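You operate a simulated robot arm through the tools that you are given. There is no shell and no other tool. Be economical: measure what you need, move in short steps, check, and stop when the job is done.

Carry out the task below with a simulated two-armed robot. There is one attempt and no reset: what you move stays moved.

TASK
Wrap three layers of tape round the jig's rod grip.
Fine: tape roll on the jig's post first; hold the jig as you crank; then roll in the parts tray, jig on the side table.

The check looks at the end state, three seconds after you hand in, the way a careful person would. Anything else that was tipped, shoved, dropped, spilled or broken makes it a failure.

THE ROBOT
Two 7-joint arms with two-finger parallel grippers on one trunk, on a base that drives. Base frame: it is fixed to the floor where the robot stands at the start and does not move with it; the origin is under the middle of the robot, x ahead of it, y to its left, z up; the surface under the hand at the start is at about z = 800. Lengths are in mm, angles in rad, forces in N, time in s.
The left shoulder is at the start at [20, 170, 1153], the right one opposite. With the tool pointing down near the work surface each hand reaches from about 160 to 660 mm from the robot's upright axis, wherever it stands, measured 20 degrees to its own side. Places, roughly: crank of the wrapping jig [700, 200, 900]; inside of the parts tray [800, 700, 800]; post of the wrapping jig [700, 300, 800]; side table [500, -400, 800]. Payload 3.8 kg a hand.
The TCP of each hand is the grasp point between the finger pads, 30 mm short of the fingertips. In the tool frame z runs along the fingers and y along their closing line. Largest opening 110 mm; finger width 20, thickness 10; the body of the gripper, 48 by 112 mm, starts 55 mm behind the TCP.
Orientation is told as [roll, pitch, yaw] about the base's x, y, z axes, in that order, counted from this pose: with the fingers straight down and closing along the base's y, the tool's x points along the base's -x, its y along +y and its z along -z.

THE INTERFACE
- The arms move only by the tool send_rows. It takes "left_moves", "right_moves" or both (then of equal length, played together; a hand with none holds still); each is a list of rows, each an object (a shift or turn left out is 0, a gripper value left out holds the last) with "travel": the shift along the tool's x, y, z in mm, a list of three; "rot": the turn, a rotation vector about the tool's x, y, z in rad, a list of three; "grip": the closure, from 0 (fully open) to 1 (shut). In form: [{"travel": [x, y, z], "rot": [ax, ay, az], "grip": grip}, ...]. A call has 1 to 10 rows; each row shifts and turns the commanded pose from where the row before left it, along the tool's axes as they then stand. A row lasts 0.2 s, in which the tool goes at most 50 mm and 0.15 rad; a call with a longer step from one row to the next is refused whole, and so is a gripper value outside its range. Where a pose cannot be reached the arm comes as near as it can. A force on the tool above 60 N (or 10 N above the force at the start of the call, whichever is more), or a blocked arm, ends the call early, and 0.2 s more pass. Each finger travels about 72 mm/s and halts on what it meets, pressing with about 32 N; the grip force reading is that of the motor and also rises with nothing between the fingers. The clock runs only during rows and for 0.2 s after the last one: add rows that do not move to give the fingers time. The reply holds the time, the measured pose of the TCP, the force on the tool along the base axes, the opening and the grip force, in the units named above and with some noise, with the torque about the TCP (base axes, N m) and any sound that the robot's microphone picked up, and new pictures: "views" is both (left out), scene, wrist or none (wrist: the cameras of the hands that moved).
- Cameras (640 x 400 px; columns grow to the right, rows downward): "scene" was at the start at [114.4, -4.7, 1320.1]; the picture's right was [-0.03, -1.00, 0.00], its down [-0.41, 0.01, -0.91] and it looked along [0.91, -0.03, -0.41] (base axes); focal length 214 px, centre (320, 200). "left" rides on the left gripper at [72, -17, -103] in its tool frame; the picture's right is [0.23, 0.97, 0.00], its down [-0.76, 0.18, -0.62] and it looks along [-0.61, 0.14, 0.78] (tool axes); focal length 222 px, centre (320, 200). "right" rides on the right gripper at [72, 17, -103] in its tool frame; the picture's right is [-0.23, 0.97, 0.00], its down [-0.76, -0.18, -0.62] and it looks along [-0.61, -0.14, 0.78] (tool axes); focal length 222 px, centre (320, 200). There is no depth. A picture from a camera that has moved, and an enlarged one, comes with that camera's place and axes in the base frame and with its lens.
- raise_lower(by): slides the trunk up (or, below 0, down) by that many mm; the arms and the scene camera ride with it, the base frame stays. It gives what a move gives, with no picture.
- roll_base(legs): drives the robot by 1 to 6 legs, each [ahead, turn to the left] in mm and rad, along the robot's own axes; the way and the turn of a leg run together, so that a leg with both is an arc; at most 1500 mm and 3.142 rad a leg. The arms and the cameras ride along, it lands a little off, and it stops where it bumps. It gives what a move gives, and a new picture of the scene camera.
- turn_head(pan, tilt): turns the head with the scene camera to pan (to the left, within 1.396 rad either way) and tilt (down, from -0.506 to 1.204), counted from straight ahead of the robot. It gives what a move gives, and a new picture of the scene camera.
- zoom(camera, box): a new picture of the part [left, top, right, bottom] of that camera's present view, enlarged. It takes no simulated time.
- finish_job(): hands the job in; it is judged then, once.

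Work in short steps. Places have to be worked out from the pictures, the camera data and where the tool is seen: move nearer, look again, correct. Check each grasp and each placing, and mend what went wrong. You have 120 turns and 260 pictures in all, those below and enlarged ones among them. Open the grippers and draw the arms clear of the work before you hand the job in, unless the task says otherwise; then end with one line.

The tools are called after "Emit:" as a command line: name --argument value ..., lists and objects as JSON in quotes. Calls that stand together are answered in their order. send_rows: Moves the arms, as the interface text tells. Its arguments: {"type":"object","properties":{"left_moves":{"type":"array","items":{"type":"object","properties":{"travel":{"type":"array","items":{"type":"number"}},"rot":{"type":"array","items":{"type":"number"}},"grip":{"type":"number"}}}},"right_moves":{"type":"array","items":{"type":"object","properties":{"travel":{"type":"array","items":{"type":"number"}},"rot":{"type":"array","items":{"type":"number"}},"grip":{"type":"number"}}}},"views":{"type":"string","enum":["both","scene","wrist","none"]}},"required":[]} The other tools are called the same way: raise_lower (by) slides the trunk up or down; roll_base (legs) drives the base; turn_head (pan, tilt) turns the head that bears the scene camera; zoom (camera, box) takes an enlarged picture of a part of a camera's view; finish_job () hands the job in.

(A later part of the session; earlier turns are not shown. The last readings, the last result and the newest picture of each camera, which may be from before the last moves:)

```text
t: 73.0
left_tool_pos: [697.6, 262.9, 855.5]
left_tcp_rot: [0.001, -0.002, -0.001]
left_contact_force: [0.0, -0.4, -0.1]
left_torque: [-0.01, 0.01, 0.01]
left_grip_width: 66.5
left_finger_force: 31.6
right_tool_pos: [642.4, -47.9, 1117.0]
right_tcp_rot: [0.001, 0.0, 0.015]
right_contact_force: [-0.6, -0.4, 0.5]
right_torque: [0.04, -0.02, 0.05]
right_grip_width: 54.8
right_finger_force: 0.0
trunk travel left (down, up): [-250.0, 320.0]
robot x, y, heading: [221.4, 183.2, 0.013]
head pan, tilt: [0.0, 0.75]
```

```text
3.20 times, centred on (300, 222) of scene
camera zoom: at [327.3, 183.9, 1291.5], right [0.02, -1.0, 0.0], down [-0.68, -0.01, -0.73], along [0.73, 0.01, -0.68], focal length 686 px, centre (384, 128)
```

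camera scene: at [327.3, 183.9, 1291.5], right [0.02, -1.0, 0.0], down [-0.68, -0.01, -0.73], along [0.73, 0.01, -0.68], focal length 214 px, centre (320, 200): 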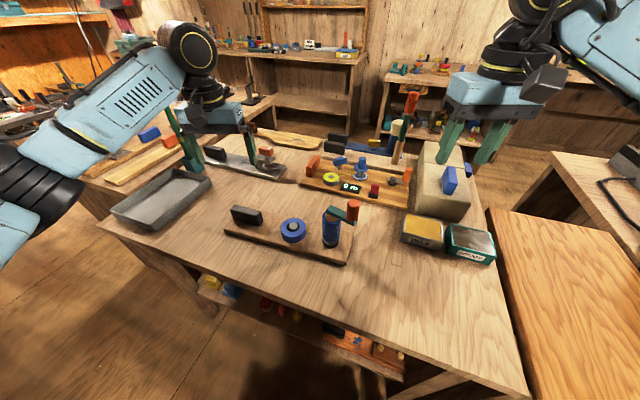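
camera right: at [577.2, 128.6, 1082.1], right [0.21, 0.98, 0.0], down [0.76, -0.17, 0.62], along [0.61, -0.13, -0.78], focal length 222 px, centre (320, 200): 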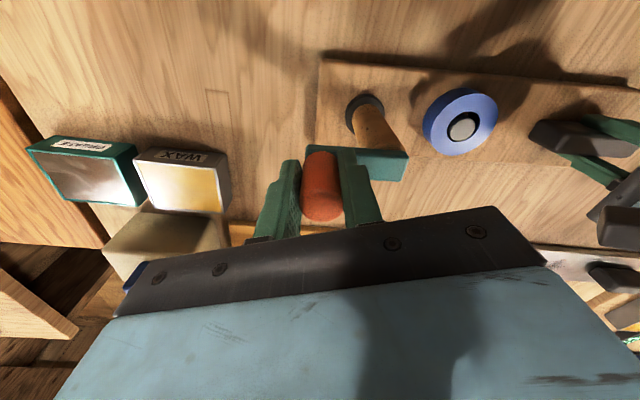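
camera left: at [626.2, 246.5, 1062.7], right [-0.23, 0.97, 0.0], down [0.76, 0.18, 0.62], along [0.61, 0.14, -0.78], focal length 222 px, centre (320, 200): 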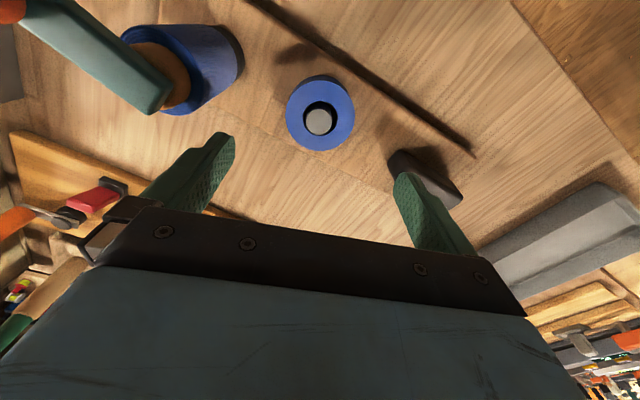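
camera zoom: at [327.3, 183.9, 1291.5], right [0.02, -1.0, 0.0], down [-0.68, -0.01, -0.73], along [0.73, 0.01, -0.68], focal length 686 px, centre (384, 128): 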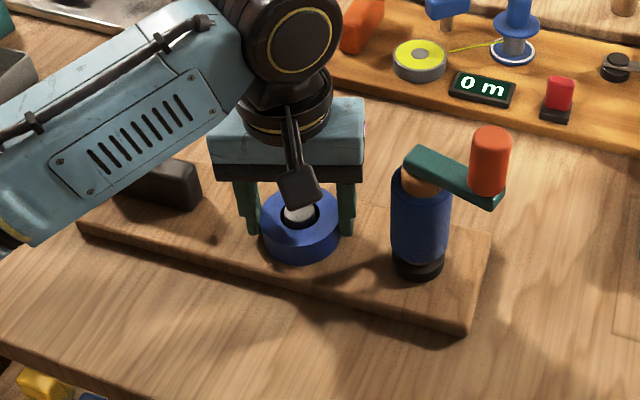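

The grip is a bit shallow, like the one that slipped before. I'll open a little, go 4 mm lower and re-grip, then test-lift slowly.

Emit:
send_rows --left_moves '[{"grip": 0.25}, {"grip": 0.25}, {"travel": [0, 0, 4]}, {"travel": [0, 0, 1]}, {"grip": 1.0}, {"grip": 1.0}, {"grip": 1.0}, {"grip": 1.0}]' --views "none"

Emit:
send_rows --left_moves '[{"travel": [0, 0, -4]}, {"travel": [0, 0, -6]}, {"travel": [0, 0, -8]}, {"travel": [0, 0, -8]}, {"travel": [0, 0, -8]}, {"travel": [0, 0, -10]}, {"travel": [0, 0, -10]}, {"travel": [0, 0, 0]}]' --views "wrist"

Emit:
zoom --camera "scene" --box '[200, 160, 400, 285]'

```text
t: 74.8
left_tool_pos: [696.9, 261.0, 848.5]
left_tcp_rot: [0.0, -0.001, 0.0]
left_contact_force: [-0.6, -1.0, -1.2]
left_torque: [-0.03, 0.01, -0.01]
left_grip_width: 66.6
left_finger_force: 31.3
right_tool_pos: [641.7, -48.0, 1118.0]
right_tcp_rot: [0.001, 0.0, 0.015]
right_contact_force: [-0.6, 1.2, 0.0]
right_torque: [0.01, -0.03, 0.02]
right_grip_width: 55.0
right_finger_force: 0.1
trunk travel left (down, up): [-250.0, 320.0]
robot x, y, heading: [218.0, 183.1, 0.015]
head pan, tilt: [0.0, 0.75]
```

```text
t: 76.6
left_tool_pos: [696.5, 263.0, 903.6]
left_tcp_rot: [-0.001, 0.0, -0.002]
left_contact_force: [0.4, 0.3, 0.2]
left_torque: [-0.01, 0.0, -0.03]
left_grip_width: 66.5
left_finger_force: 32.1
right_tool_pos: [642.7, -45.1, 1117.4]
right_tcp_rot: [0.0, 0.0, 0.017]
right_contact_force: [-0.3, -0.6, -0.9]
right_torque: [-0.01, 0.0, -0.01]
right_grip_width: 55.2
right_finger_force: 0.1
trunk travel left (down, up): [-250.0, 320.0]
robot x, y, heading: [225.8, 182.7, 0.012]
head pan, tilt: [0.0, 0.75]
camera left: at [623.3, 245.4, 1006.8], right [-0.23, 0.97, 0.0], down [0.76, 0.18, 0.62], along [0.61, 0.14, -0.78], focal length 222 px, centre (320, 200)
```

left: 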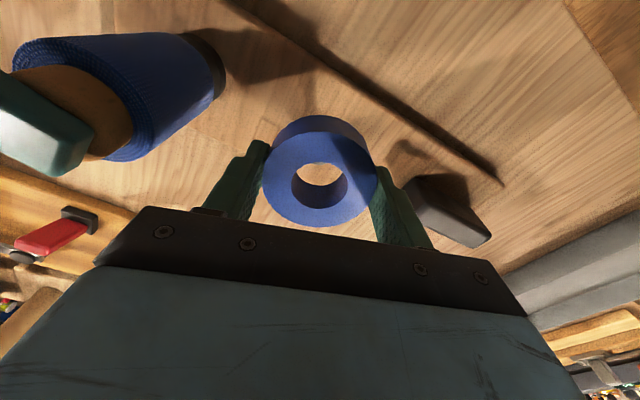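

```text
3.20 times, centred on (300, 222) of scene
camera zoom: at [327.3, 183.9, 1291.5], right [0.02, -1.0, 0.0], down [-0.68, -0.01, -0.73], along [0.73, 0.01, -0.68], focal length 686 px, centre (384, 128)
```

zoom: 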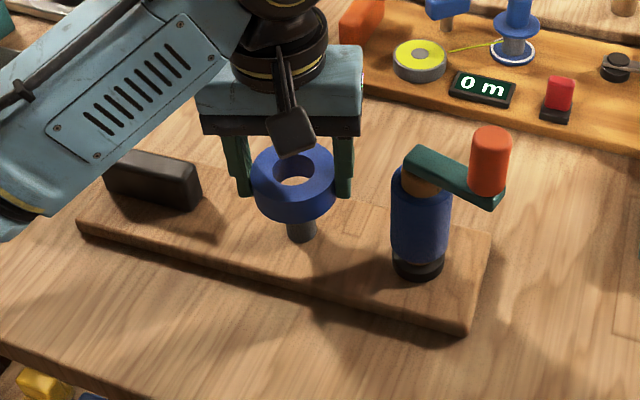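

The roll is off the post and firmly held. I'll raise it smoothly, then back off, drive along the bench toward the tray and come forward again.

Emit:
send_rows --left_moves '[{"travel": [0, 0, -15]}, {"travel": [0, 0, -20]}, {"travel": [0, 0, -25]}, {"travel": [0, 0, -25]}, {"travel": [0, 0, -25]}, {"travel": [0, 0, -25]}, {"travel": [0, 0, -20]}, {"travel": [0, 0, -10]}, {"travel": [0, 0, 0]}]' --views "none"

Emit:
roll_base --legs '[[-100, 0], [0, 1.2], [300, 0], [0, -1.1], [80, 0]]'

```text
t: 78.6
left_tool_pos: [697.3, 260.2, 1068.3]
left_tcp_rot: [0.001, 0.0, 0.0]
left_contact_force: [-0.3, 0.2, -0.6]
left_torque: [-0.01, 0.01, 0.02]
left_grip_width: 66.3
left_finger_force: 32.0
right_tool_pos: [642.9, -47.2, 1116.5]
right_tcp_rot: [0.0, 0.001, 0.017]
right_contact_force: [0.7, -0.4, -0.4]
right_torque: [0.03, 0.0, 0.03]
right_grip_width: 55.2
right_finger_force: 0.0
trunk travel left (down, up): [-250.0, 320.0]
robot x, y, heading: [219.0, 185.8, 0.016]
head pan, tilt: [0.0, 0.75]
```

```text
t: 87.8
left_tool_pos: [789.2, 576.5, 1067.3]
left_tcp_rot: [-0.001, -0.001, 0.066]
left_contact_force: [-0.3, 0.3, -1.1]
left_torque: [0.03, -0.01, 0.01]
left_grip_width: 66.1
left_finger_force: 32.3
right_tool_pos: [753.9, 265.2, 1117.1]
right_tcp_rot: [0.0, 0.001, 0.08]
right_contact_force: [0.4, 0.6, -0.4]
right_torque: [0.01, 0.03, 0.03]
right_grip_width: 55.0
right_finger_force: 0.0
trunk travel left (down, up): [-250.0, 320.0]
robot x, y, heading: [318.4, 469.7, 0.08]
head pan, tilt: [0.0, 0.75]
camera scene: at [425.3, 476.1, 1291.4], right [0.08, -1.0, 0.0], down [-0.68, -0.06, -0.73], along [0.73, 0.06, -0.68], focal length 214 px, centre (320, 200)
```

scene: 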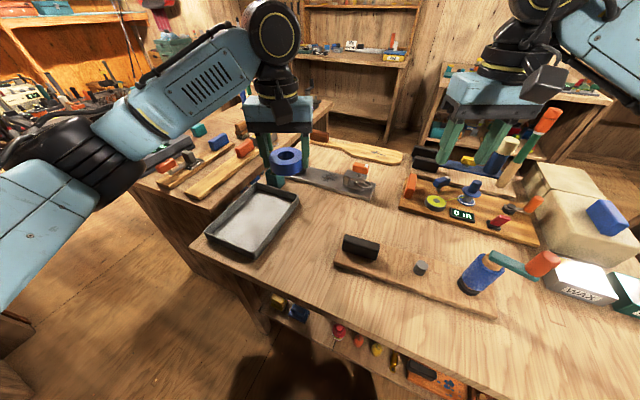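

We're in front of the tray, with its floor centre near (834,710). I'll zoom to check for tall items near the path before lowering.

Emit:
zoom --camera "scene" --box '[180, 90, 340, 270]'

Emit:
zoom --camera "left" --box '[0, 0, 640, 400]'

```text
2.22 times, centred on (260, 180) of scene
camera zoom: at [425.3, 476.1, 1291.4], right [0.08, -1.0, 0.0], down [-0.68, -0.06, -0.73], along [0.73, 0.06, -0.68], focal length 477 px, centre (453, 244)
```

zoom: 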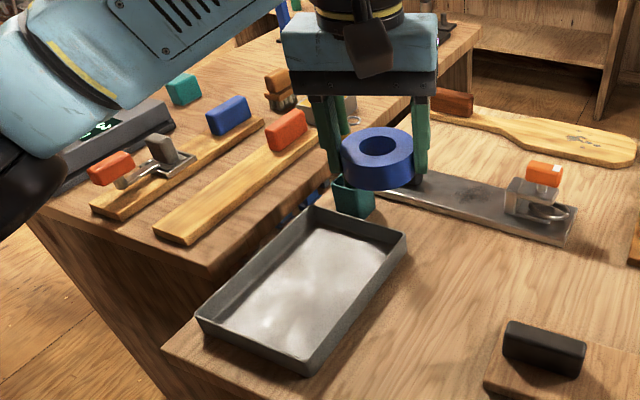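

```text
1.00 times, centred on (320, 200) of left (not enlarged: the box is as wide or as high as the picture)
camera zoom: at [717.7, 553.7, 1171.6], right [-0.29, 0.96, 0.0], down [0.75, 0.23, 0.62], along [0.6, 0.18, -0.78], focal length 222 px, centre (320, 200)
```

zoom: 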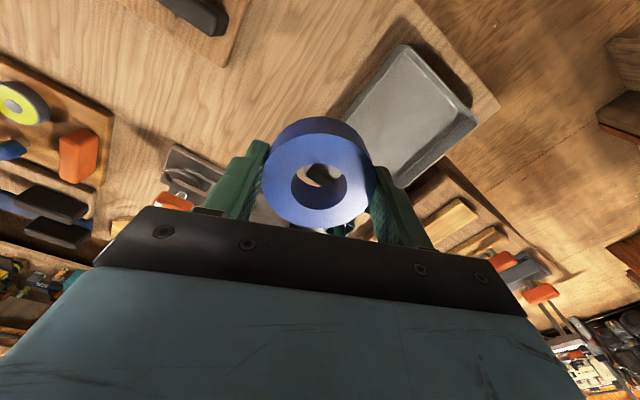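

The tall brush in its cup stands near x≈1020, well beyond my target. Moving over the tray centre at about (845,708).

Emit:
send_rows --left_moves '[{"travel": [-12, 25, 0]}, {"travel": [-16, 35, 0]}, {"travel": [-16, 35, 0]}, {"travel": [-12, 22.5, 0]}, {"travel": [-8, 10, 0]}, {"travel": [0, 0, 30]}, {"travel": [0, 0, 40]}, {"travel": [0, 0, 40]}, {"travel": [0, 0, 20]}, {"travel": [0, 0, 0]}]' --views "both"

Emit:
zoom --camera "scene" --box '[180, 110, 340, 270]'

```text
t: 90.0
left_tool_pos: [847.7, 707.7, 937.2]
left_tcp_rot: [0.002, -0.002, 0.064]
left_contact_force: [-0.2, -0.1, -0.4]
left_torque: [-0.01, -0.01, -0.01]
left_grip_width: 66.3
left_finger_force: 31.8
right_tool_pos: [754.1, 266.5, 1116.3]
right_tcp_rot: [0.0, 0.0, 0.081]
right_contact_force: [0.3, 0.5, -0.5]
right_torque: [-0.02, -0.02, -0.02]
right_grip_width: 55.2
right_finger_force: 0.3
trunk travel left (down, up): [-250.0, 320.0]
robot x, y, heading: [317.9, 470.6, 0.079]
head pan, tilt: [0.0, 0.75]
camera scene: at [424.2, 476.0, 1291.5], right [0.08, -1.0, 0.0], down [-0.68, -0.06, -0.73], along [0.73, 0.06, -0.68], focal length 214 px, centre (320, 200)
camera left: at [774.8, 684.6, 1042.4], right [-0.29, 0.96, 0.0], down [0.75, 0.23, 0.62], along [0.6, 0.18, -0.78], focal length 222 px, centre (320, 200)
```

scene: 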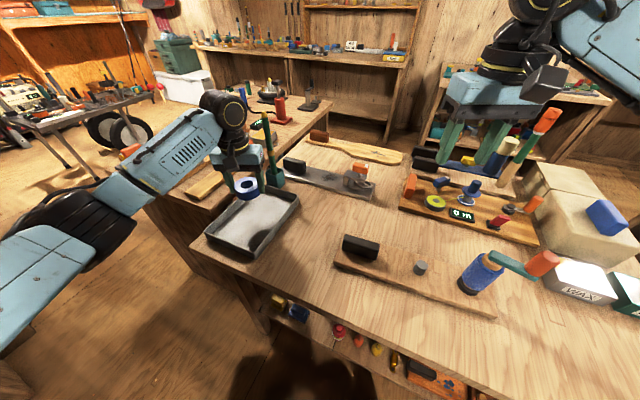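
left: 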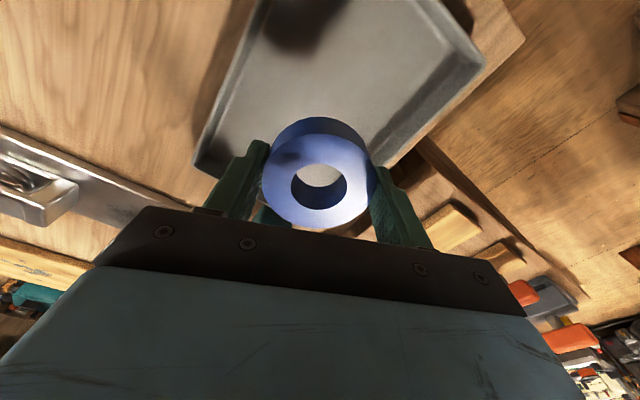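

```text
2.50 times, centred on (260, 190) of scene
camera zoom: at [424.2, 476.0, 1291.5], right [0.08, -1.0, 0.0], down [-0.68, -0.06, -0.73], along [0.73, 0.06, -0.68], focal length 536 px, centre (470, 225)
```

zoom: 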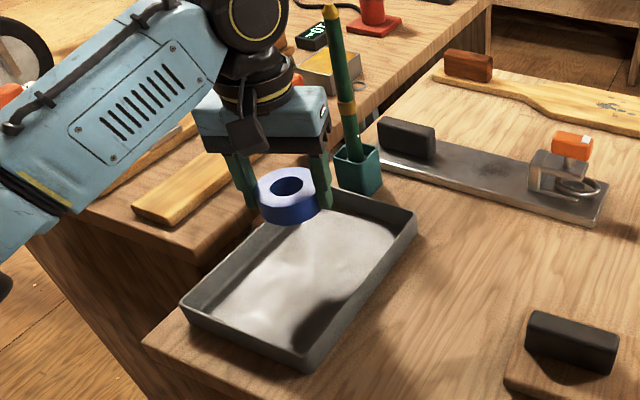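

The target point projects onto the middle of the tray floor. Lowering to about z=839.

Emit:
send_rows --left_moves '[{"travel": [0, 0, 25]}, {"travel": [0, 0, 30]}, {"travel": [0, 0, 25]}, {"travel": [0, 0, 10]}, {"travel": [0, 0, 5]}, {"travel": [0, 0, 2]}, {"travel": [0, 0, 0]}]' --views "none"

Emit:
zoom --camera "scene" --box '[180, 110, 340, 270]'

```text
t: 91.6
left_tool_pos: [846.1, 710.1, 841.2]
left_tcp_rot: [-0.001, 0.0, 0.064]
left_contact_force: [-0.3, -1.1, -0.7]
left_torque: [0.04, -0.02, 0.01]
left_grip_width: 66.4
left_finger_force: 32.0
right_tool_pos: [755.1, 266.6, 1117.8]
right_tcp_rot: [-0.001, 0.001, 0.08]
right_contact_force: [0.6, 0.8, 0.6]
right_torque: [-0.01, -0.01, 0.0]
right_grip_width: 54.9
right_finger_force: 0.1
trunk travel left (down, up): [-250.0, 320.0]
robot x, y, heading: [320.5, 468.2, 0.082]
head pan, tilt: [0.0, 0.75]
```

```text
2.50 times, centred on (260, 190) of scene
camera zoom: at [424.2, 476.0, 1291.5], right [0.08, -1.0, 0.0], down [-0.68, -0.06, -0.73], along [0.73, 0.06, -0.68], focal length 536 px, centre (470, 225)
```

zoom: 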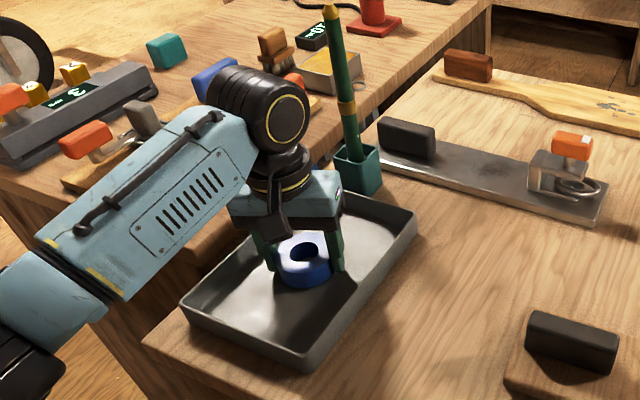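

Nearly on the tray floor. Lowering in 2 mm steps until contact.

Emit:
send_rows --left_moves '[{"travel": [0, 0, 2]}, {"travel": [0, 0, 2]}, {"travel": [0, 0, 1.5]}, {"travel": [0, 0, 0]}]' --views "none"

```text
t: 92.6
left_tool_pos: [844.9, 708.0, 835.2]
left_tcp_rot: [0.0, 0.001, 0.065]
left_contact_force: [-0.2, 1.0, -0.3]
left_torque: [0.04, 0.02, -0.01]
left_grip_width: 66.4
left_finger_force: 31.9
right_tool_pos: [753.0, 264.2, 1117.4]
right_tcp_rot: [0.0, -0.002, 0.079]
right_contact_force: [0.0, 1.1, -0.5]
right_torque: [0.02, 0.03, -0.01]
right_grip_width: 55.0
right_finger_force: 0.2
trunk travel left (down, up): [-250.0, 320.0]
robot x, y, heading: [323.4, 468.9, 0.08]
head pan, tilt: [0.0, 0.75]
```

Emit:
send_rows --left_moves '[{"travel": [0, 0, 1]}, {"travel": [0, 0, 1]}, {"travel": [0, 0, 0]}]' --views "none"

```text
t: 93.4
left_tool_pos: [844.9, 706.8, 834.6]
left_tcp_rot: [-0.001, -0.003, 0.063]
left_contact_force: [-1.5, 0.5, 10.2]
left_torque: [0.1, 0.34, -0.01]
left_grip_width: 66.1
left_finger_force: 32.2
right_tool_pos: [752.4, 265.5, 1118.3]
right_tcp_rot: [0.001, -0.002, 0.08]
right_contact_force: [-0.6, 0.1, 0.2]
right_torque: [0.01, -0.03, 0.02]
right_grip_width: 54.9
right_finger_force: 0.1
trunk travel left (down, up): [-250.0, 320.0]
robot x, y, heading: [323.1, 472.2, 0.083]
head pan, tilt: [0.0, 0.75]
```

Contact at 10 N. I'll release with a partial opening, clear of the tray walls, and lift away.

Emit:
send_rows --left_moves '[{"travel": [0, 0, -1]}, {"grip": 0.23}, {"grip": 0.23}, {"travel": [0, 0, -10]}, {"travel": [0, 0, -30]}, {"travel": [0, 0, -45]}, {"travel": [0, 0, -50]}, {"travel": [0, 0, -50]}, {"travel": [0, 0, -50]}, {"travel": [0, 0, 0]}]' --views "scene"

Emit:
zoom --camera "scene" --box '[180, 110, 340, 270]'

Emit:
zoom --camera "scene" --box '[320, 210, 580, 330]'

```text
t: 95.6
left_tool_pos: [843.1, 706.5, 1070.4]
left_tcp_rot: [0.0, 0.001, 0.065]
left_contact_force: [1.1, 0.3, -0.2]
left_torque: [0.01, 0.0, 0.02]
left_grip_width: 84.5
left_finger_force: 0.0
right_tool_pos: [754.0, 267.2, 1117.7]
right_tcp_rot: [0.0, 0.0, 0.081]
right_contact_force: [-0.2, 0.3, -0.3]
right_torque: [0.02, 0.0, -0.02]
right_grip_width: 55.1
right_finger_force: 0.0
trunk travel left (down, up): [-250.0, 320.0]
robot x, y, heading: [319.9, 468.7, 0.079]
head pan, tilt: [0.0, 0.75]
camera scene: at [424.4, 476.2, 1291.5], right [0.08, -1.0, 0.0], down [-0.68, -0.06, -0.73], along [0.73, 0.06, -0.68], focal length 214 px, centre (320, 200)
```

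scene: 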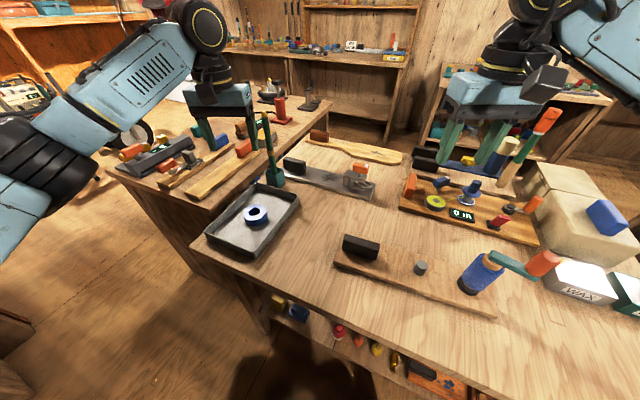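

```text
2.50 times, centred on (260, 190) of scene
camera zoom: at [424.4, 476.2, 1291.5], right [0.08, -1.0, 0.0], down [-0.68, -0.06, -0.73], along [0.73, 0.06, -0.68], focal length 536 px, centre (470, 225)
```

zoom: 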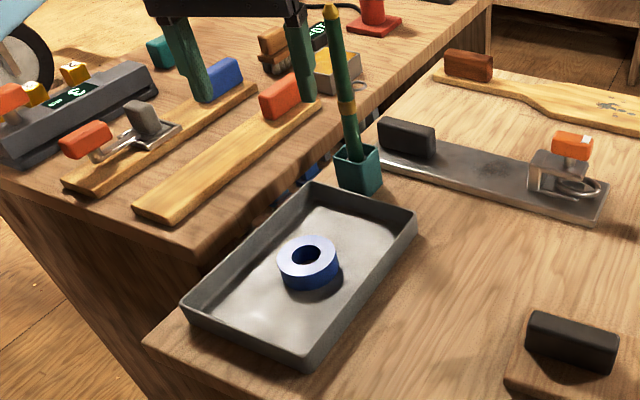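

```text
2.46 times, centred on (450, 270) of scene
camera zoom: at [424.4, 476.2, 1291.5], right [0.08, -1.0, 0.0], down [-0.68, -0.06, -0.73], along [0.73, 0.06, -0.68], focal length 528 px, centre (0, 28)
```

zoom: 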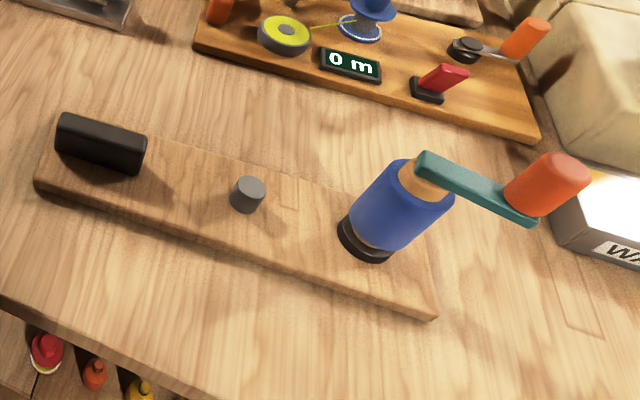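

The roll sits flat in the tray and the jig is undisturbed. I'll retract the left arm, then drive back to where the right hand can reach the jig's centre post.

Emit:
send_rows --left_moves '[{"travel": [20, 10, -30]}, {"travel": [28, 15, -30]}, {"travel": [30, 20, -30]}, {"travel": [30, 20, -30]}, {"travel": [30, 20, -10]}, {"travel": [0, 0, 0]}]' --views "none"

Emit:
roll_base --legs '[[-200, 0], [0, -1.537], [266, 0], [0, 1.757]]'

Emit:
turn_head --pan -0.8 --tilt 0.75

```text
t: 97.0
left_tool_pos: [701.3, 782.4, 1200.3]
left_tcp_rot: [-0.001, -0.001, 0.062]
left_contact_force: [-0.3, -0.2, -0.2]
left_torque: [0.03, 0.04, 0.01]
left_grip_width: 84.7
left_finger_force: 0.1
right_tool_pos: [754.2, 265.6, 1116.9]
right_tcp_rot: [0.001, -0.001, 0.081]
right_contact_force: [0.4, 0.1, -0.8]
right_torque: [0.01, 0.0, -0.01]
right_grip_width: 54.9
right_finger_force: 0.2
trunk travel left (down, up): [-250.0, 320.0]
robot x, y, heading: [320.4, 467.9, 0.085]
head pan, tilt: [0.0, 0.75]
```

```text
t: 108.0
left_tool_pos: [456.6, 587.2, 1199.4]
left_tcp_rot: [-0.002, 0.001, 0.275]
left_contact_force: [-1.7, -0.3, 0.3]
left_torque: [0.01, -0.03, 0.0]
left_grip_width: 84.8
left_finger_force: 0.0
right_tool_pos: [616.0, 91.5, 1117.2]
right_tcp_rot: [0.0, -0.001, 0.293]
right_contact_force: [0.7, -0.3, 0.0]
right_torque: [-0.02, 0.03, 0.0]
right_grip_width: 54.8
right_finger_force: 0.2
trunk travel left (down, up): [-250.0, 320.0]
robot x, y, heading: [144.1, 199.9, 0.295]
head pan, tilt: [0.0, 0.75]
camera scene: at [248.7, 228.2, 1291.5], right [0.29, -0.96, 0.0], down [-0.65, -0.2, -0.73], along [0.7, 0.21, -0.68], focal length 214 px, centre (320, 200)
```

scene: 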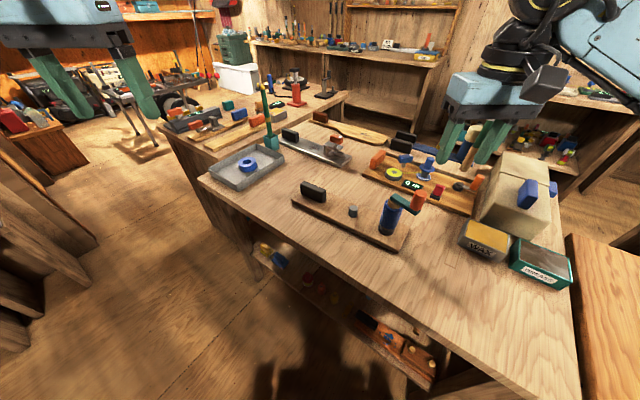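

```text
t: 109.1
left_tool_pos: [454.8, 586.9, 1197.7]
left_tcp_rot: [0.0, 0.001, 0.276]
left_contact_force: [0.0, 0.7, 0.5]
left_torque: [0.0, -0.04, 0.0]
left_grip_width: 85.0
left_finger_force: 0.1
right_tool_pos: [615.1, 92.9, 1117.4]
right_tcp_rot: [0.002, 0.0, 0.294]
right_contact_force: [0.3, 0.5, 0.0]
right_torque: [0.03, 0.0, 0.01]
right_grip_width: 55.1
right_finger_force: 0.1
trunk travel left (down, up): [-250.0, 320.0]
robot x, y, heading: [146.9, 203.1, 0.291]
head pan, tilt: [-0.799, 0.75]
camera scene: at [241.9, 164.0, 1291.5], right [-0.48, -0.87, 0.0], down [-0.6, 0.33, -0.73], along [0.64, -0.35, -0.68], focal length 214 px, centre (320, 200)
```

scene: 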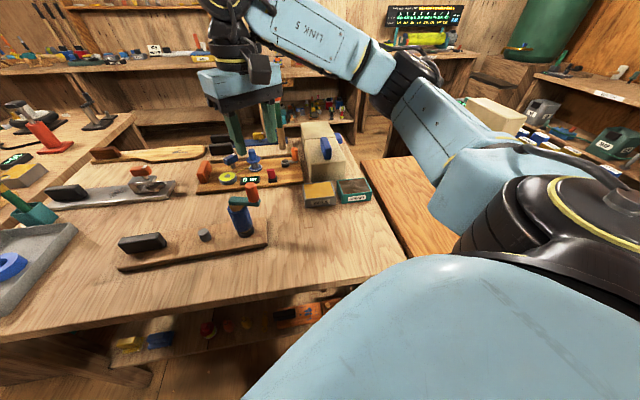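

Next I'll turn the right gripper so it closes along the board and bring it over the post.

Emit:
send_rows --right_moves '[{"rot": [0, 0, 0.144], "grip": 0.4}, {"rot": [0, 0, 0.144]}, {"rot": [0, 0, 0.144]}, {"rot": [0, 0, 0.144]}, {"travel": [-6, 37, 0]}, {"travel": [-6, 37, 0]}, {"travel": [-6, 37, 0]}, {"travel": [-7, 37, 0]}, {"travel": [-7, 38, 0]}, {"travel": [0, 0, 0]}]' --views "none"

Emit:
send_rows --right_moves '[{"travel": [0, 0, 40]}, {"travel": [0, 0, 45]}, {"travel": [0, 0, 45]}, {"travel": [0, 0, 25]}, {"travel": [0, 0, 0]}]' --views "wrist"

Emit:
zoom --camera "right" --box '[220, 60, 420, 220]'

```text
t: 111.3
left_tool_pos: [455.7, 586.3, 1200.4]
left_tcp_rot: [0.001, -0.001, 0.276]
left_contact_force: [-0.1, 0.9, 0.1]
left_torque: [0.06, -0.02, 0.01]
left_grip_width: 84.9
left_finger_force: 0.1
right_tool_pos: [697.1, 261.9, 1120.3]
right_tcp_rot: [0.001, 0.001, -0.281]
right_contact_force: [0.7, -0.2, -0.3]
right_torque: [0.02, 0.01, 0.03]
right_grip_width: 66.0
right_finger_force: 0.1
trunk travel left (down, up): [-250.0, 320.0]
robot x, y, heading: [150.8, 199.7, 0.291]
head pan, tilt: [-0.799, 0.75]
```

```text
t: 112.5
left_tool_pos: [455.3, 587.3, 1200.0]
left_tcp_rot: [-0.001, 0.0, 0.276]
left_contact_force: [0.7, -0.7, 0.1]
left_torque: [0.0, -0.03, 0.05]
left_grip_width: 84.8
left_finger_force: 0.0
right_tool_pos: [698.8, 261.1, 958.4]
right_tcp_rot: [0.001, 0.0, -0.281]
right_contact_force: [0.8, -0.9, 0.2]
right_torque: [0.0, -0.02, -0.01]
right_grip_width: 66.0
right_finger_force: 0.1
trunk travel left (down, up): [-250.0, 320.0]
robot x, y, heading: [148.7, 201.0, 0.291]
head pan, tilt: [-0.799, 0.75]
camera right: at [632.4, 298.5, 1062.3], right [0.49, 0.87, 0.0], down [0.68, -0.38, 0.62], along [0.54, -0.31, -0.78], focal length 222 px, centre (320, 200)
```

right: 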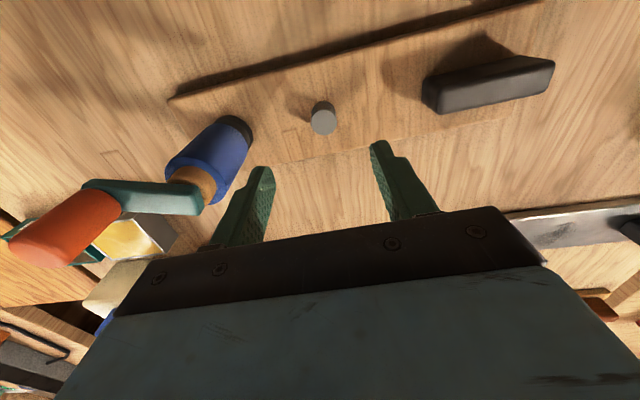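

```text
2.50 times, centred on (320, 140) of right
camera zoom: at [632.4, 298.5, 1062.3], right [0.49, 0.87, 0.0], down [0.68, -0.38, 0.62], along [0.54, -0.31, -0.78], focal length 555 px, centre (320, 350)
```

zoom: 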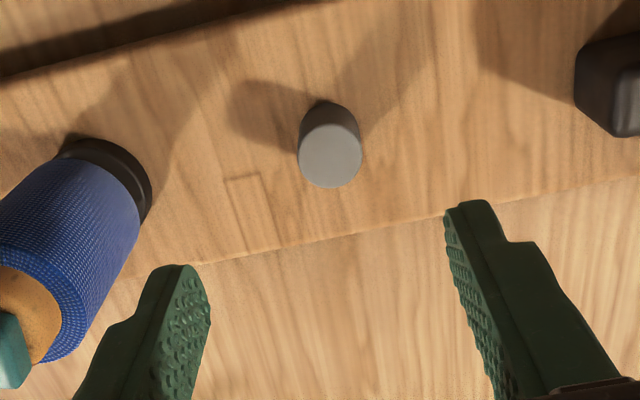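

Post top is at about (698.5,264.5). A small correction, then descend to z≈852 and grip the post.

Emit:
send_rows --right_moves '[{"travel": [-1, 2.5, 30]}, {"travel": [0, 0, 40]}, {"travel": [0, 0, 25]}, {"travel": [0, 0, 10]}, {"travel": [0, 0, 0]}, {"grip": 1.0}, {"grip": 1.0}, {"grip": 1.0}]' --views "wrist"

Emit:
turn_head --pan 0.0 --tilt 0.75

Emit:
zoom --camera "scene" --box '[280, 150, 440, 270]'

```text
t: 114.3
left_tool_pos: [456.0, 587.7, 1199.2]
left_tcp_rot: [0.001, 0.001, 0.274]
left_contact_force: [1.0, 0.7, 0.2]
left_torque: [0.02, 0.02, 0.0]
left_grip_width: 84.6
left_finger_force: 0.0
right_tool_pos: [699.8, 262.5, 857.5]
right_tcp_rot: [-0.002, 0.001, -0.282]
right_contact_force: [1.1, 1.2, 0.0]
right_torque: [-0.23, -0.01, 0.0]
right_grip_width: 25.2
right_finger_force: 32.2
trunk travel left (down, up): [-250.0, 320.0]
robot x, y, heading: [149.2, 199.7, 0.292]
head pan, tilt: [-0.799, 0.75]
camera right: at [633.7, 301.1, 960.9], right [0.49, 0.87, 0.0], down [0.68, -0.38, 0.62], along [0.54, -0.31, -0.78], focal length 222 px, centre (320, 200)
```

right: 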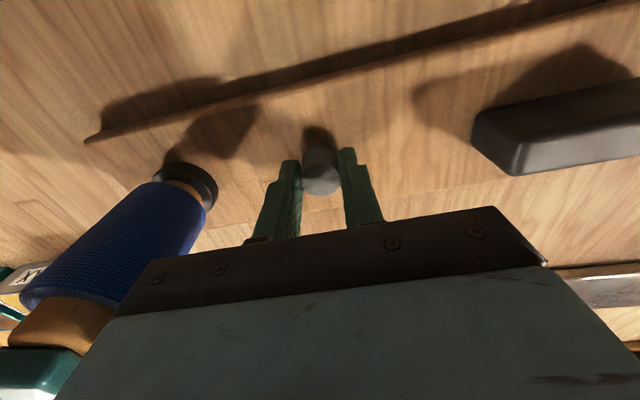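

```text
t: 115.4
left_tool_pos: [455.6, 586.8, 1199.3]
left_tcp_rot: [0.0, -0.001, 0.276]
left_contact_force: [0.3, 0.4, -0.9]
left_torque: [0.01, -0.02, -0.01]
left_grip_width: 84.6
left_finger_force: 0.1
right_tool_pos: [700.2, 264.0, 857.2]
right_tcp_rot: [-0.001, 0.001, -0.283]
right_contact_force: [0.0, 1.3, 0.3]
right_torque: [-0.25, 0.09, -0.01]
right_grip_width: 25.0
right_finger_force: 32.3
trunk travel left (down, up): [-250.0, 320.0]
robot x, y, heading: [147.7, 201.2, 0.292]
head pan, tilt: [0.0, 0.75]
camera scene: at [248.9, 228.1, 1291.5], right [0.29, -0.96, 0.0], down [-0.65, -0.2, -0.73], along [0.7, 0.21, -0.68], focal length 214 px, centre (320, 200)
```

scene: 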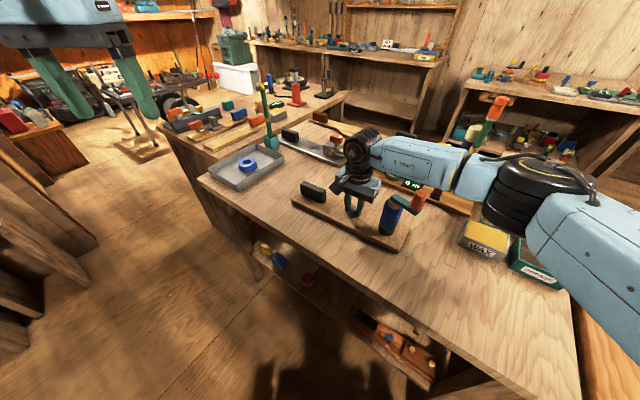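

```text
3.33 times, centred on (360, 210) of scene
camera zoom: at [248.9, 228.1, 1291.5], right [0.29, -0.96, 0.0], down [-0.65, -0.2, -0.73], along [0.7, 0.21, -0.68], focal length 715 px, centre (187, 167)
```

zoom: 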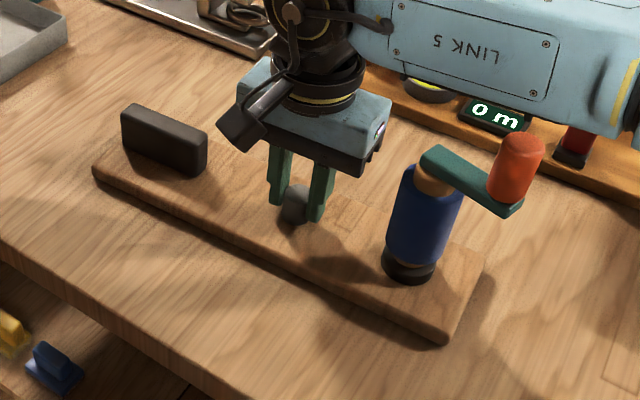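

The post is gripped at 25 mm. I'll re-grip 5 mm lower for more hold, then test-lift a few mm.

Emit:
send_rows --right_moves '[{"grip": 0.6}, {"grip": 0.6}, {"travel": [0, 0, 3]}, {"travel": [0, 0, 3]}, {"grip": 1.0}, {"grip": 1.0}, {"grip": 1.0}]' --views "none"

Emit:
send_rows --right_moves '[{"travel": [0, 0, -2]}, {"travel": [0, 0, -4]}, {"travel": [0, 0, -5]}, {"travel": [0, 0, -5]}, {"travel": [0, 0, 0]}]' --views "none"

Emit:
zoom --camera "scene" --box '[280, 150, 440, 270]'

```text
t: 117.0
left_tool_pos: [455.6, 587.0, 1198.4]
left_tcp_rot: [-0.001, -0.002, 0.277]
left_contact_force: [-0.2, -0.8, -0.6]
left_torque: [0.0, -0.02, 0.02]
left_grip_width: 84.8
left_finger_force: 0.1
right_tool_pos: [699.7, 263.1, 851.0]
right_tcp_rot: [0.0, 0.001, -0.282]
right_contact_force: [0.2, 1.0, 1.3]
right_torque: [-0.36, 0.14, 0.0]
right_grip_width: 25.1
right_finger_force: 32.0
trunk travel left (down, up): [-250.0, 320.0]
robot x, y, heading: [147.5, 198.3, 0.292]
head pan, tilt: [0.0, 0.75]
```

```text
t: 118.2
left_tool_pos: [456.6, 587.2, 1200.0]
left_tcp_rot: [0.0, -0.001, 0.275]
left_contact_force: [-0.3, -0.6, 0.9]
left_torque: [0.03, -0.02, 0.03]
left_grip_width: 84.8
left_finger_force: 0.0
right_tool_pos: [699.4, 264.2, 867.0]
right_tcp_rot: [0.001, 0.0, -0.282]
right_contact_force: [0.7, -0.3, -3.6]
right_torque: [-0.01, -0.01, -0.04]
right_grip_width: 25.1
right_finger_force: 31.9
trunk travel left (down, up): [-250.0, 320.0]
robot x, y, heading: [149.0, 199.1, 0.287]
head pan, tilt: [0.0, 0.75]
```

```text
3.33 times, centred on (360, 210) of scene
camera zoom: at [249.1, 228.1, 1291.5], right [0.29, -0.96, 0.0], down [-0.65, -0.2, -0.73], along [0.7, 0.21, -0.68], focal length 715 px, centre (187, 167)
```

zoom: 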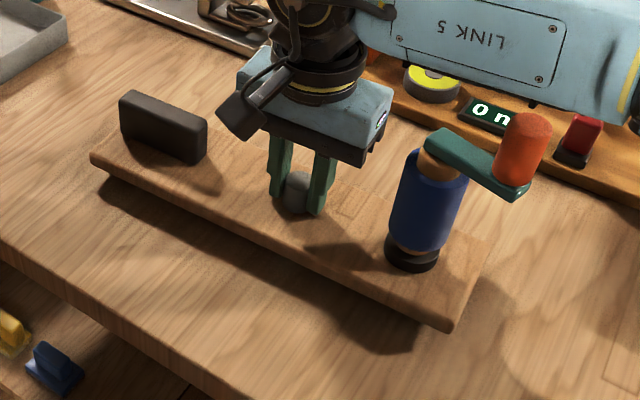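

The jig lifts level with only 3.6 N and almost no torque. Raising it gently, then backing away from the bench.

Emit:
send_rows --right_moves '[{"travel": [0, 0, -12]}, {"travel": [0, 0, -18]}, {"travel": [0, 0, -20]}, {"travel": [0, 0, -20]}, {"travel": [0, 0, -20]}, {"travel": [0, 0, -20]}, {"travel": [0, 0, -20]}, {"travel": [0, 0, -15]}, {"travel": [0, 0, -6]}, {"travel": [0, 0, 0]}]' --views "none"

Emit:
roll_base --legs '[[-280, 0]]'

```text
t: 120.4
left_tool_pos: [456.6, 588.6, 1199.8]
left_tcp_rot: [-0.001, 0.0, 0.276]
left_contact_force: [-0.3, 0.4, 0.0]
left_torque: [0.0, 0.02, -0.02]
left_grip_width: 84.6
left_finger_force: 0.1
right_tool_pos: [698.6, 263.7, 1020.1]
right_tcp_rot: [-0.002, 0.001, -0.284]
right_contact_force: [1.8, 4.6, -14.6]
right_torque: [0.99, -0.29, 0.12]
right_grip_width: 26.1
right_finger_force: 32.2
trunk travel left (down, up): [-250.0, 320.0]
robot x, y, heading: [149.9, 202.0, 0.292]
head pan, tilt: [0.0, 0.75]
```

```text
t: 122.4
left_tool_pos: [195.9, 507.7, 1198.9]
left_tcp_rot: [-0.002, -0.001, 0.271]
left_contact_force: [0.2, 0.0, 0.2]
left_torque: [0.01, -0.05, 0.0]
left_grip_width: 84.7
left_finger_force: 0.1
right_tool_pos: [438.2, 184.5, 1020.4]
right_tcp_rot: [0.0, 0.0, -0.288]
right_contact_force: [0.2, 1.2, -8.5]
right_torque: [0.71, -0.29, 0.02]
right_grip_width: 26.1
right_finger_force: 32.5
trunk travel left (down, up): [-250.0, 320.0]
robot x, y, heading: [-112.4, 121.9, 0.293]
head pan, tilt: [0.0, 0.75]
camera scene: at [-12.9, 149.2, 1291.6], right [0.29, -0.96, 0.0], down [-0.65, -0.19, -0.73], along [0.7, 0.21, -0.68], focal length 214 px, centre (320, 200)
```

scene: 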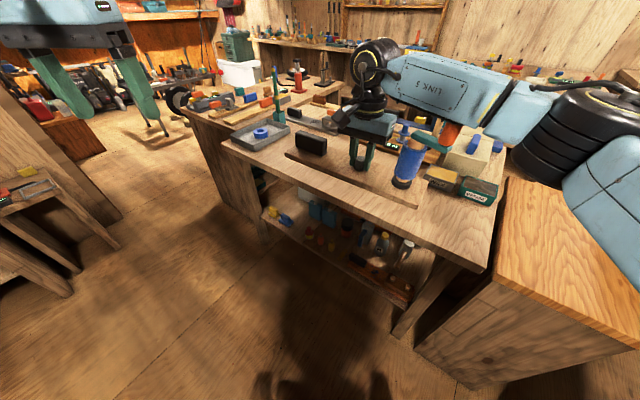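

Jig in hand at z≈1020. Checking that it's still level, and looking at the side table.

Emit:
zoom --camera "scene" --box '[260, 100, 480, 240]'

Emit:
zoom --camera "right" --box '[0, 0, 640, 400]'

```text
2.86 times, centred on (370, 170) of scene
camera zoom: at [-12.9, 149.2, 1291.6], right [0.29, -0.96, 0.0], down [-0.65, -0.19, -0.73], along [0.7, 0.21, -0.68], focal length 613 px, centre (177, 286)
```

zoom: 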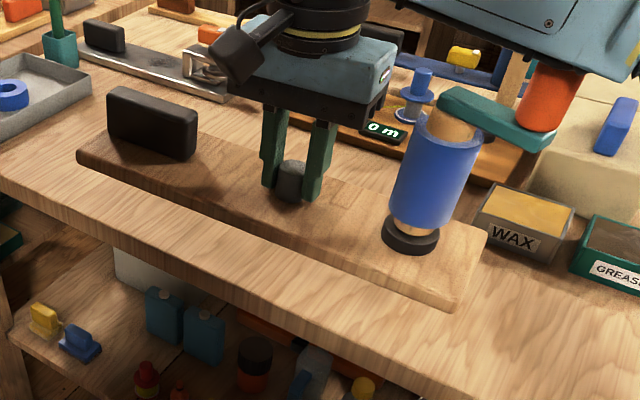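

```text
1.00 times, centred on (320, 200) of right (not enlarged: the box is as wide or as high as the picture)
camera zoom: at [372.5, 221.6, 1124.0], right [0.49, 0.87, 0.0], down [0.68, -0.39, 0.62], along [0.54, -0.31, -0.78], focal length 222 px, centre (320, 200)
```

zoom: 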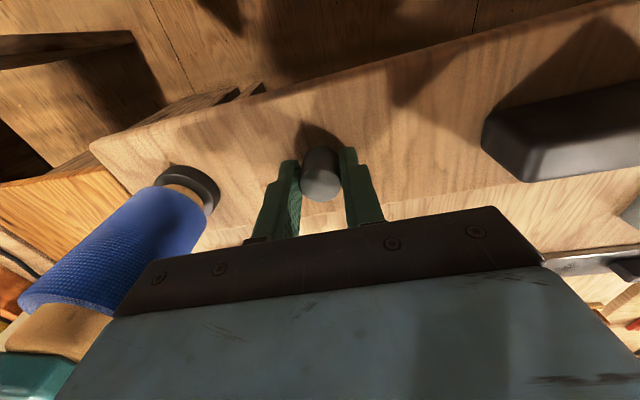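

The jig is level within about 1° and steady. The side table spans roughly (361,-193), (262,-483), (830,-354), (731,-645). I'll slowly rotate the wrist so the board will lie along the table's depth, then raise the trunk for clearance.

Emit:
send_rows --right_moves '[{"rot": [0, 0, 0.06]}, {"rot": [0, 0, 0.1]}, {"rot": [0, 0, 0.12]}, {"rot": [0, 0, 0.12]}, {"rot": [0, 0, 0.12]}, {"rot": [0, 0, 0.12]}, {"rot": [0, 0, 0.12]}, {"rot": [0, 0, 0.12]}, {"rot": [0, 0, 0.07]}, {"rot": [0, 0, 0.03]}]' --views "none"

Emit:
raise_lower --by 180

Emit:
zoom --camera "scene" --box '[0, 0, 640, 400]'

```text
t: 124.6
left_tool_pos: [197.0, 507.3, 1199.9]
left_tcp_rot: [-0.001, -0.001, 0.272]
left_contact_force: [-0.2, 0.0, -0.1]
left_torque: [0.01, -0.04, -0.02]
left_grip_width: 84.5
left_finger_force: 0.1
right_tool_pos: [437.8, 182.7, 1019.6]
right_tcp_rot: [-0.001, 0.0, -1.269]
right_contact_force: [-0.1, -1.2, -4.6]
right_torque: [0.07, -0.08, 0.01]
right_grip_width: 25.2
right_finger_force: 32.1
trunk travel left (down, up): [-250.0, 320.0]
robot x, y, heading: [-114.0, 123.9, 0.291]
head pan, tilt: [0.0, 0.75]
```

```text
t: 126.6
left_tool_pos: [196.4, 507.0, 1378.3]
left_tcp_rot: [0.001, 0.001, 0.272]
left_contact_force: [-0.2, -0.4, 0.0]
left_torque: [0.01, 0.01, -0.02]
left_grip_width: 84.9
left_finger_force: 0.1
right_tool_pos: [437.4, 183.6, 1198.3]
right_tcp_rot: [-0.001, 0.0, -1.268]
right_contact_force: [0.6, -1.1, -2.7]
right_torque: [-0.02, -0.01, 0.03]
right_grip_width: 25.2
right_finger_force: 31.5
trunk travel left (down, up): [-430.0, 140.0]
robot x, y, heading: [-113.9, 121.5, 0.294]
head pan, tilt: [0.0, 0.75]
```

```text
1.00 times, centred on (320, 200) of scene (not enlarged: the box is as wide or as high as the picture)
camera zoom: at [-12.0, 149.5, 1471.4], right [0.29, -0.96, 0.0], down [-0.65, -0.19, -0.73], along [0.7, 0.21, -0.68], focal length 214 px, centre (320, 200)
```

zoom: 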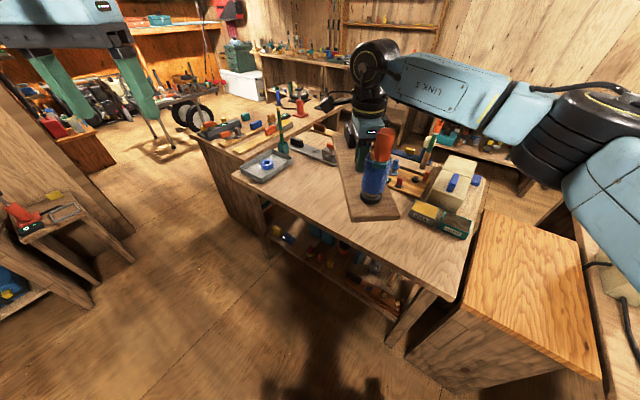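

Force is back to about 3 N with no torque, so earlier the knob was probably brushing the forearm. I'll check the crank and then drive.

Emit:
zoom --camera "scene" --box '[310, 100, 430, 230]'

Emit:
roll_base --legs '[[0, -1.19]]'

```text
3.08 times, centred on (370, 165) of scene
camera zoom: at [-12.0, 149.5, 1471.4], right [0.29, -0.96, 0.0], down [-0.65, -0.19, -0.73], along [0.7, 0.21, -0.68], focal length 660 px, centre (166, 308)
```

zoom: 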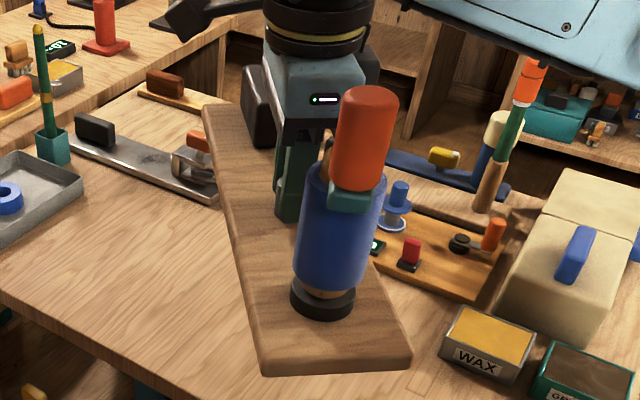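

```text
t: 129.9
left_tool_pos: [361.6, -14.4, 1378.6]
left_tcp_rot: [0.0, -0.001, -0.898]
left_contact_force: [0.9, -0.2, -0.2]
left_torque: [-0.02, 0.0, -0.03]
left_grip_width: 84.7
left_finger_force: 0.1
right_tool_pos: [158.5, -362.3, 1199.8]
right_tcp_rot: [0.0, 0.0, -2.439]
right_contact_force: [0.2, 0.0, -4.6]
right_torque: [0.07, -0.01, 0.0]
right_grip_width: 25.2
right_finger_force: 32.0
trunk travel left (down, up): [-430.0, 140.0]
robot x, y, heading: [-111.6, 119.2, -0.884]
head pan, tilt: [0.0, 0.75]
camera scene: at [-46.0, 39.1, 1471.5], right [-0.77, -0.64, 0.0], down [-0.43, 0.53, -0.73], along [0.46, -0.56, -0.68], focal length 214 px, centre (320, 200)
```

scene: 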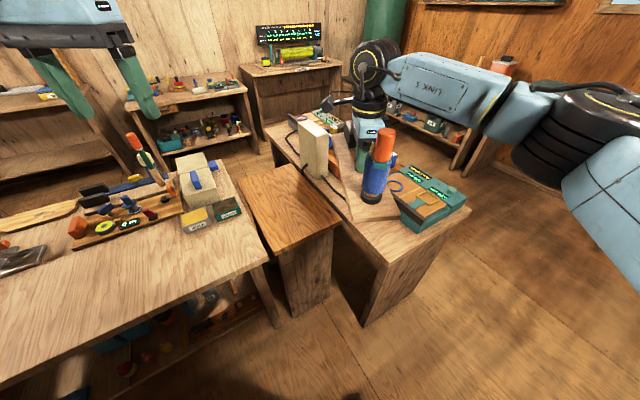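

Now I see the side table between the bench and the right-hand bench. I'll drive in front of it, keeping about 300 mm clearance, and face along its depth.

Emit:
roll_base --legs '[[0, 0.043], [280, 0], [0, 0.511]]'

Emit:
zoom --camera "scene" --box '[240, 80, 560, 280]'

```text
t: 133.8
left_tool_pos: [551.9, 53.3, 1378.5]
left_tcp_rot: [0.001, -0.001, -0.329]
left_contact_force: [0.0, -0.1, 0.4]
left_torque: [0.02, 0.01, 0.01]
left_grip_width: 84.6
left_finger_force: 0.1
right_tool_pos: [569.2, -349.4, 1200.1]
right_tcp_rot: [0.0, 0.001, -1.866]
right_contact_force: [-0.2, 0.1, -3.9]
right_torque: [0.03, -0.05, 0.02]
right_grip_width: 25.1
right_finger_force: 31.9
trunk travel left (down, up): [-430.0, 140.0]
robot x, y, heading: [76.7, -91.4, -0.313]
head pan, tilt: [0.0, 0.75]
camera scene: at [179.9, -124.3, 1471.5], right [-0.31, -0.95, 0.0], down [-0.65, 0.21, -0.73], along [0.7, -0.22, -0.68], focal length 214 px, centre (320, 200)
```

scene: 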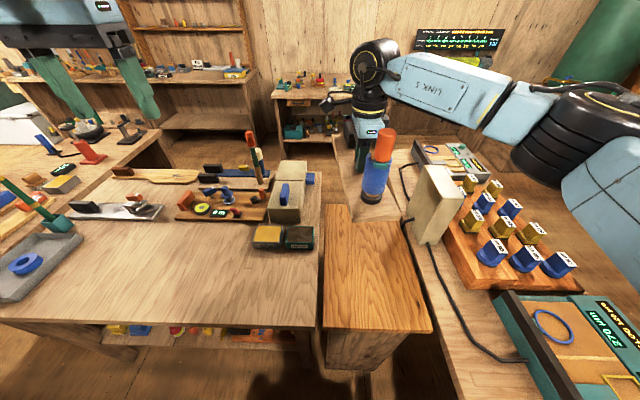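

```text
2.00 times, centred on (400, 180) of scene
camera zoom: at [179.9, -124.3, 1471.5], right [-0.31, -0.95, 0.0], down [-0.65, 0.21, -0.73], along [0.7, -0.22, -0.68], focal length 429 px, centre (160, 240)
```

zoom: 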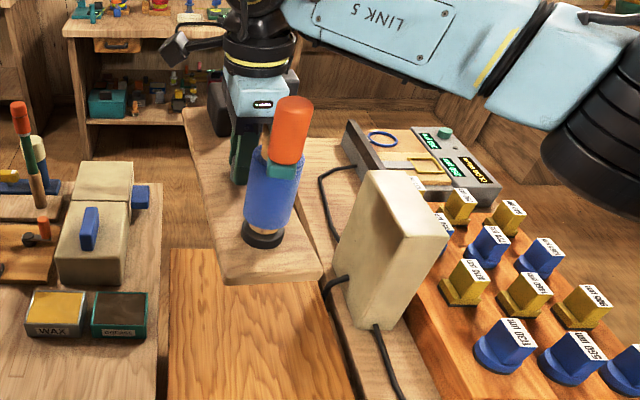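

Table corners confirmed: front-left (363,-194), front-right (261,-473). I'll aim the TCP at about (513,-365), which puts the whole board on the table with margin and keeps the forearm away from the tall box. Shift first, then lower with the arm only.

Emit:
send_rows --right_moves '[{"travel": [-5, -8, 0]}, {"travel": [-10, -15, 5]}, {"travel": [-10, -15, 15]}, {"travel": [-6.6, -11, 20]}, {"travel": [0, 0, 25]}, {"travel": [0, 0, 25]}, {"travel": [0, 0, 25]}, {"travel": [0, 0, 20]}, {"travel": [0, 0, 10]}, {"travel": [0, 0, 0]}]' --views "scene"

Emit:
zoom --camera "scene" --box '[240, 80, 560, 340]'

```text
t: 135.9
left_tool_pos: [552.6, 52.7, 1378.3]
left_tcp_rot: [-0.001, 0.0, -0.329]
left_contact_force: [-0.3, 0.3, -0.4]
left_torque: [-0.01, -0.06, 0.0]
left_grip_width: 84.8
left_finger_force: 0.1
right_tool_pos: [513.3, -366.3, 1051.7]
right_tcp_rot: [-0.001, 0.0, -1.866]
right_contact_force: [-0.3, 0.6, -3.5]
right_torque: [0.01, -0.02, -0.02]
right_grip_width: 25.1
right_finger_force: 32.1
trunk travel left (down, up): [-430.0, 140.0]
robot x, y, heading: [78.2, -88.4, -0.312]
head pan, tilt: [0.0, 0.75]
camera scene: at [179.8, -124.6, 1471.5], right [-0.31, -0.95, 0.0], down [-0.65, 0.21, -0.73], along [0.7, -0.22, -0.68], focal length 214 px, centre (320, 200)
```

scene: 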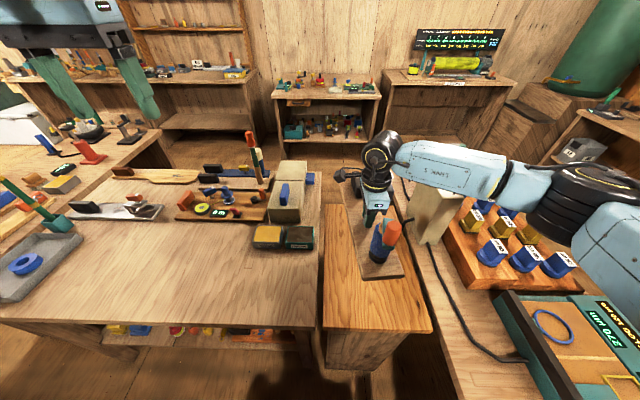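

```text
1.54 times, centred on (400, 210) of scene
camera zoom: at [179.8, -124.6, 1471.5], right [-0.31, -0.95, 0.0], down [-0.65, 0.21, -0.73], along [0.7, -0.22, -0.68], focal length 330 px, centre (197, 185)
```

zoom: 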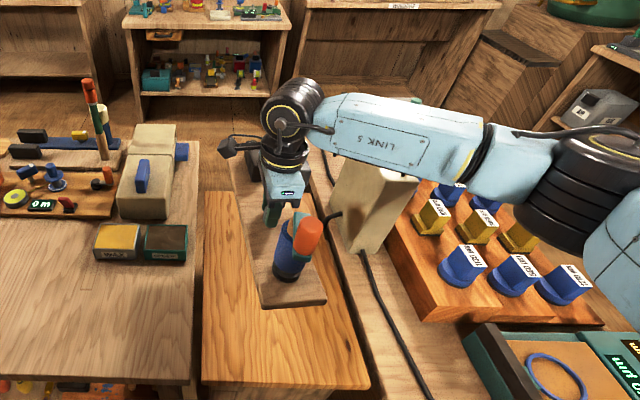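

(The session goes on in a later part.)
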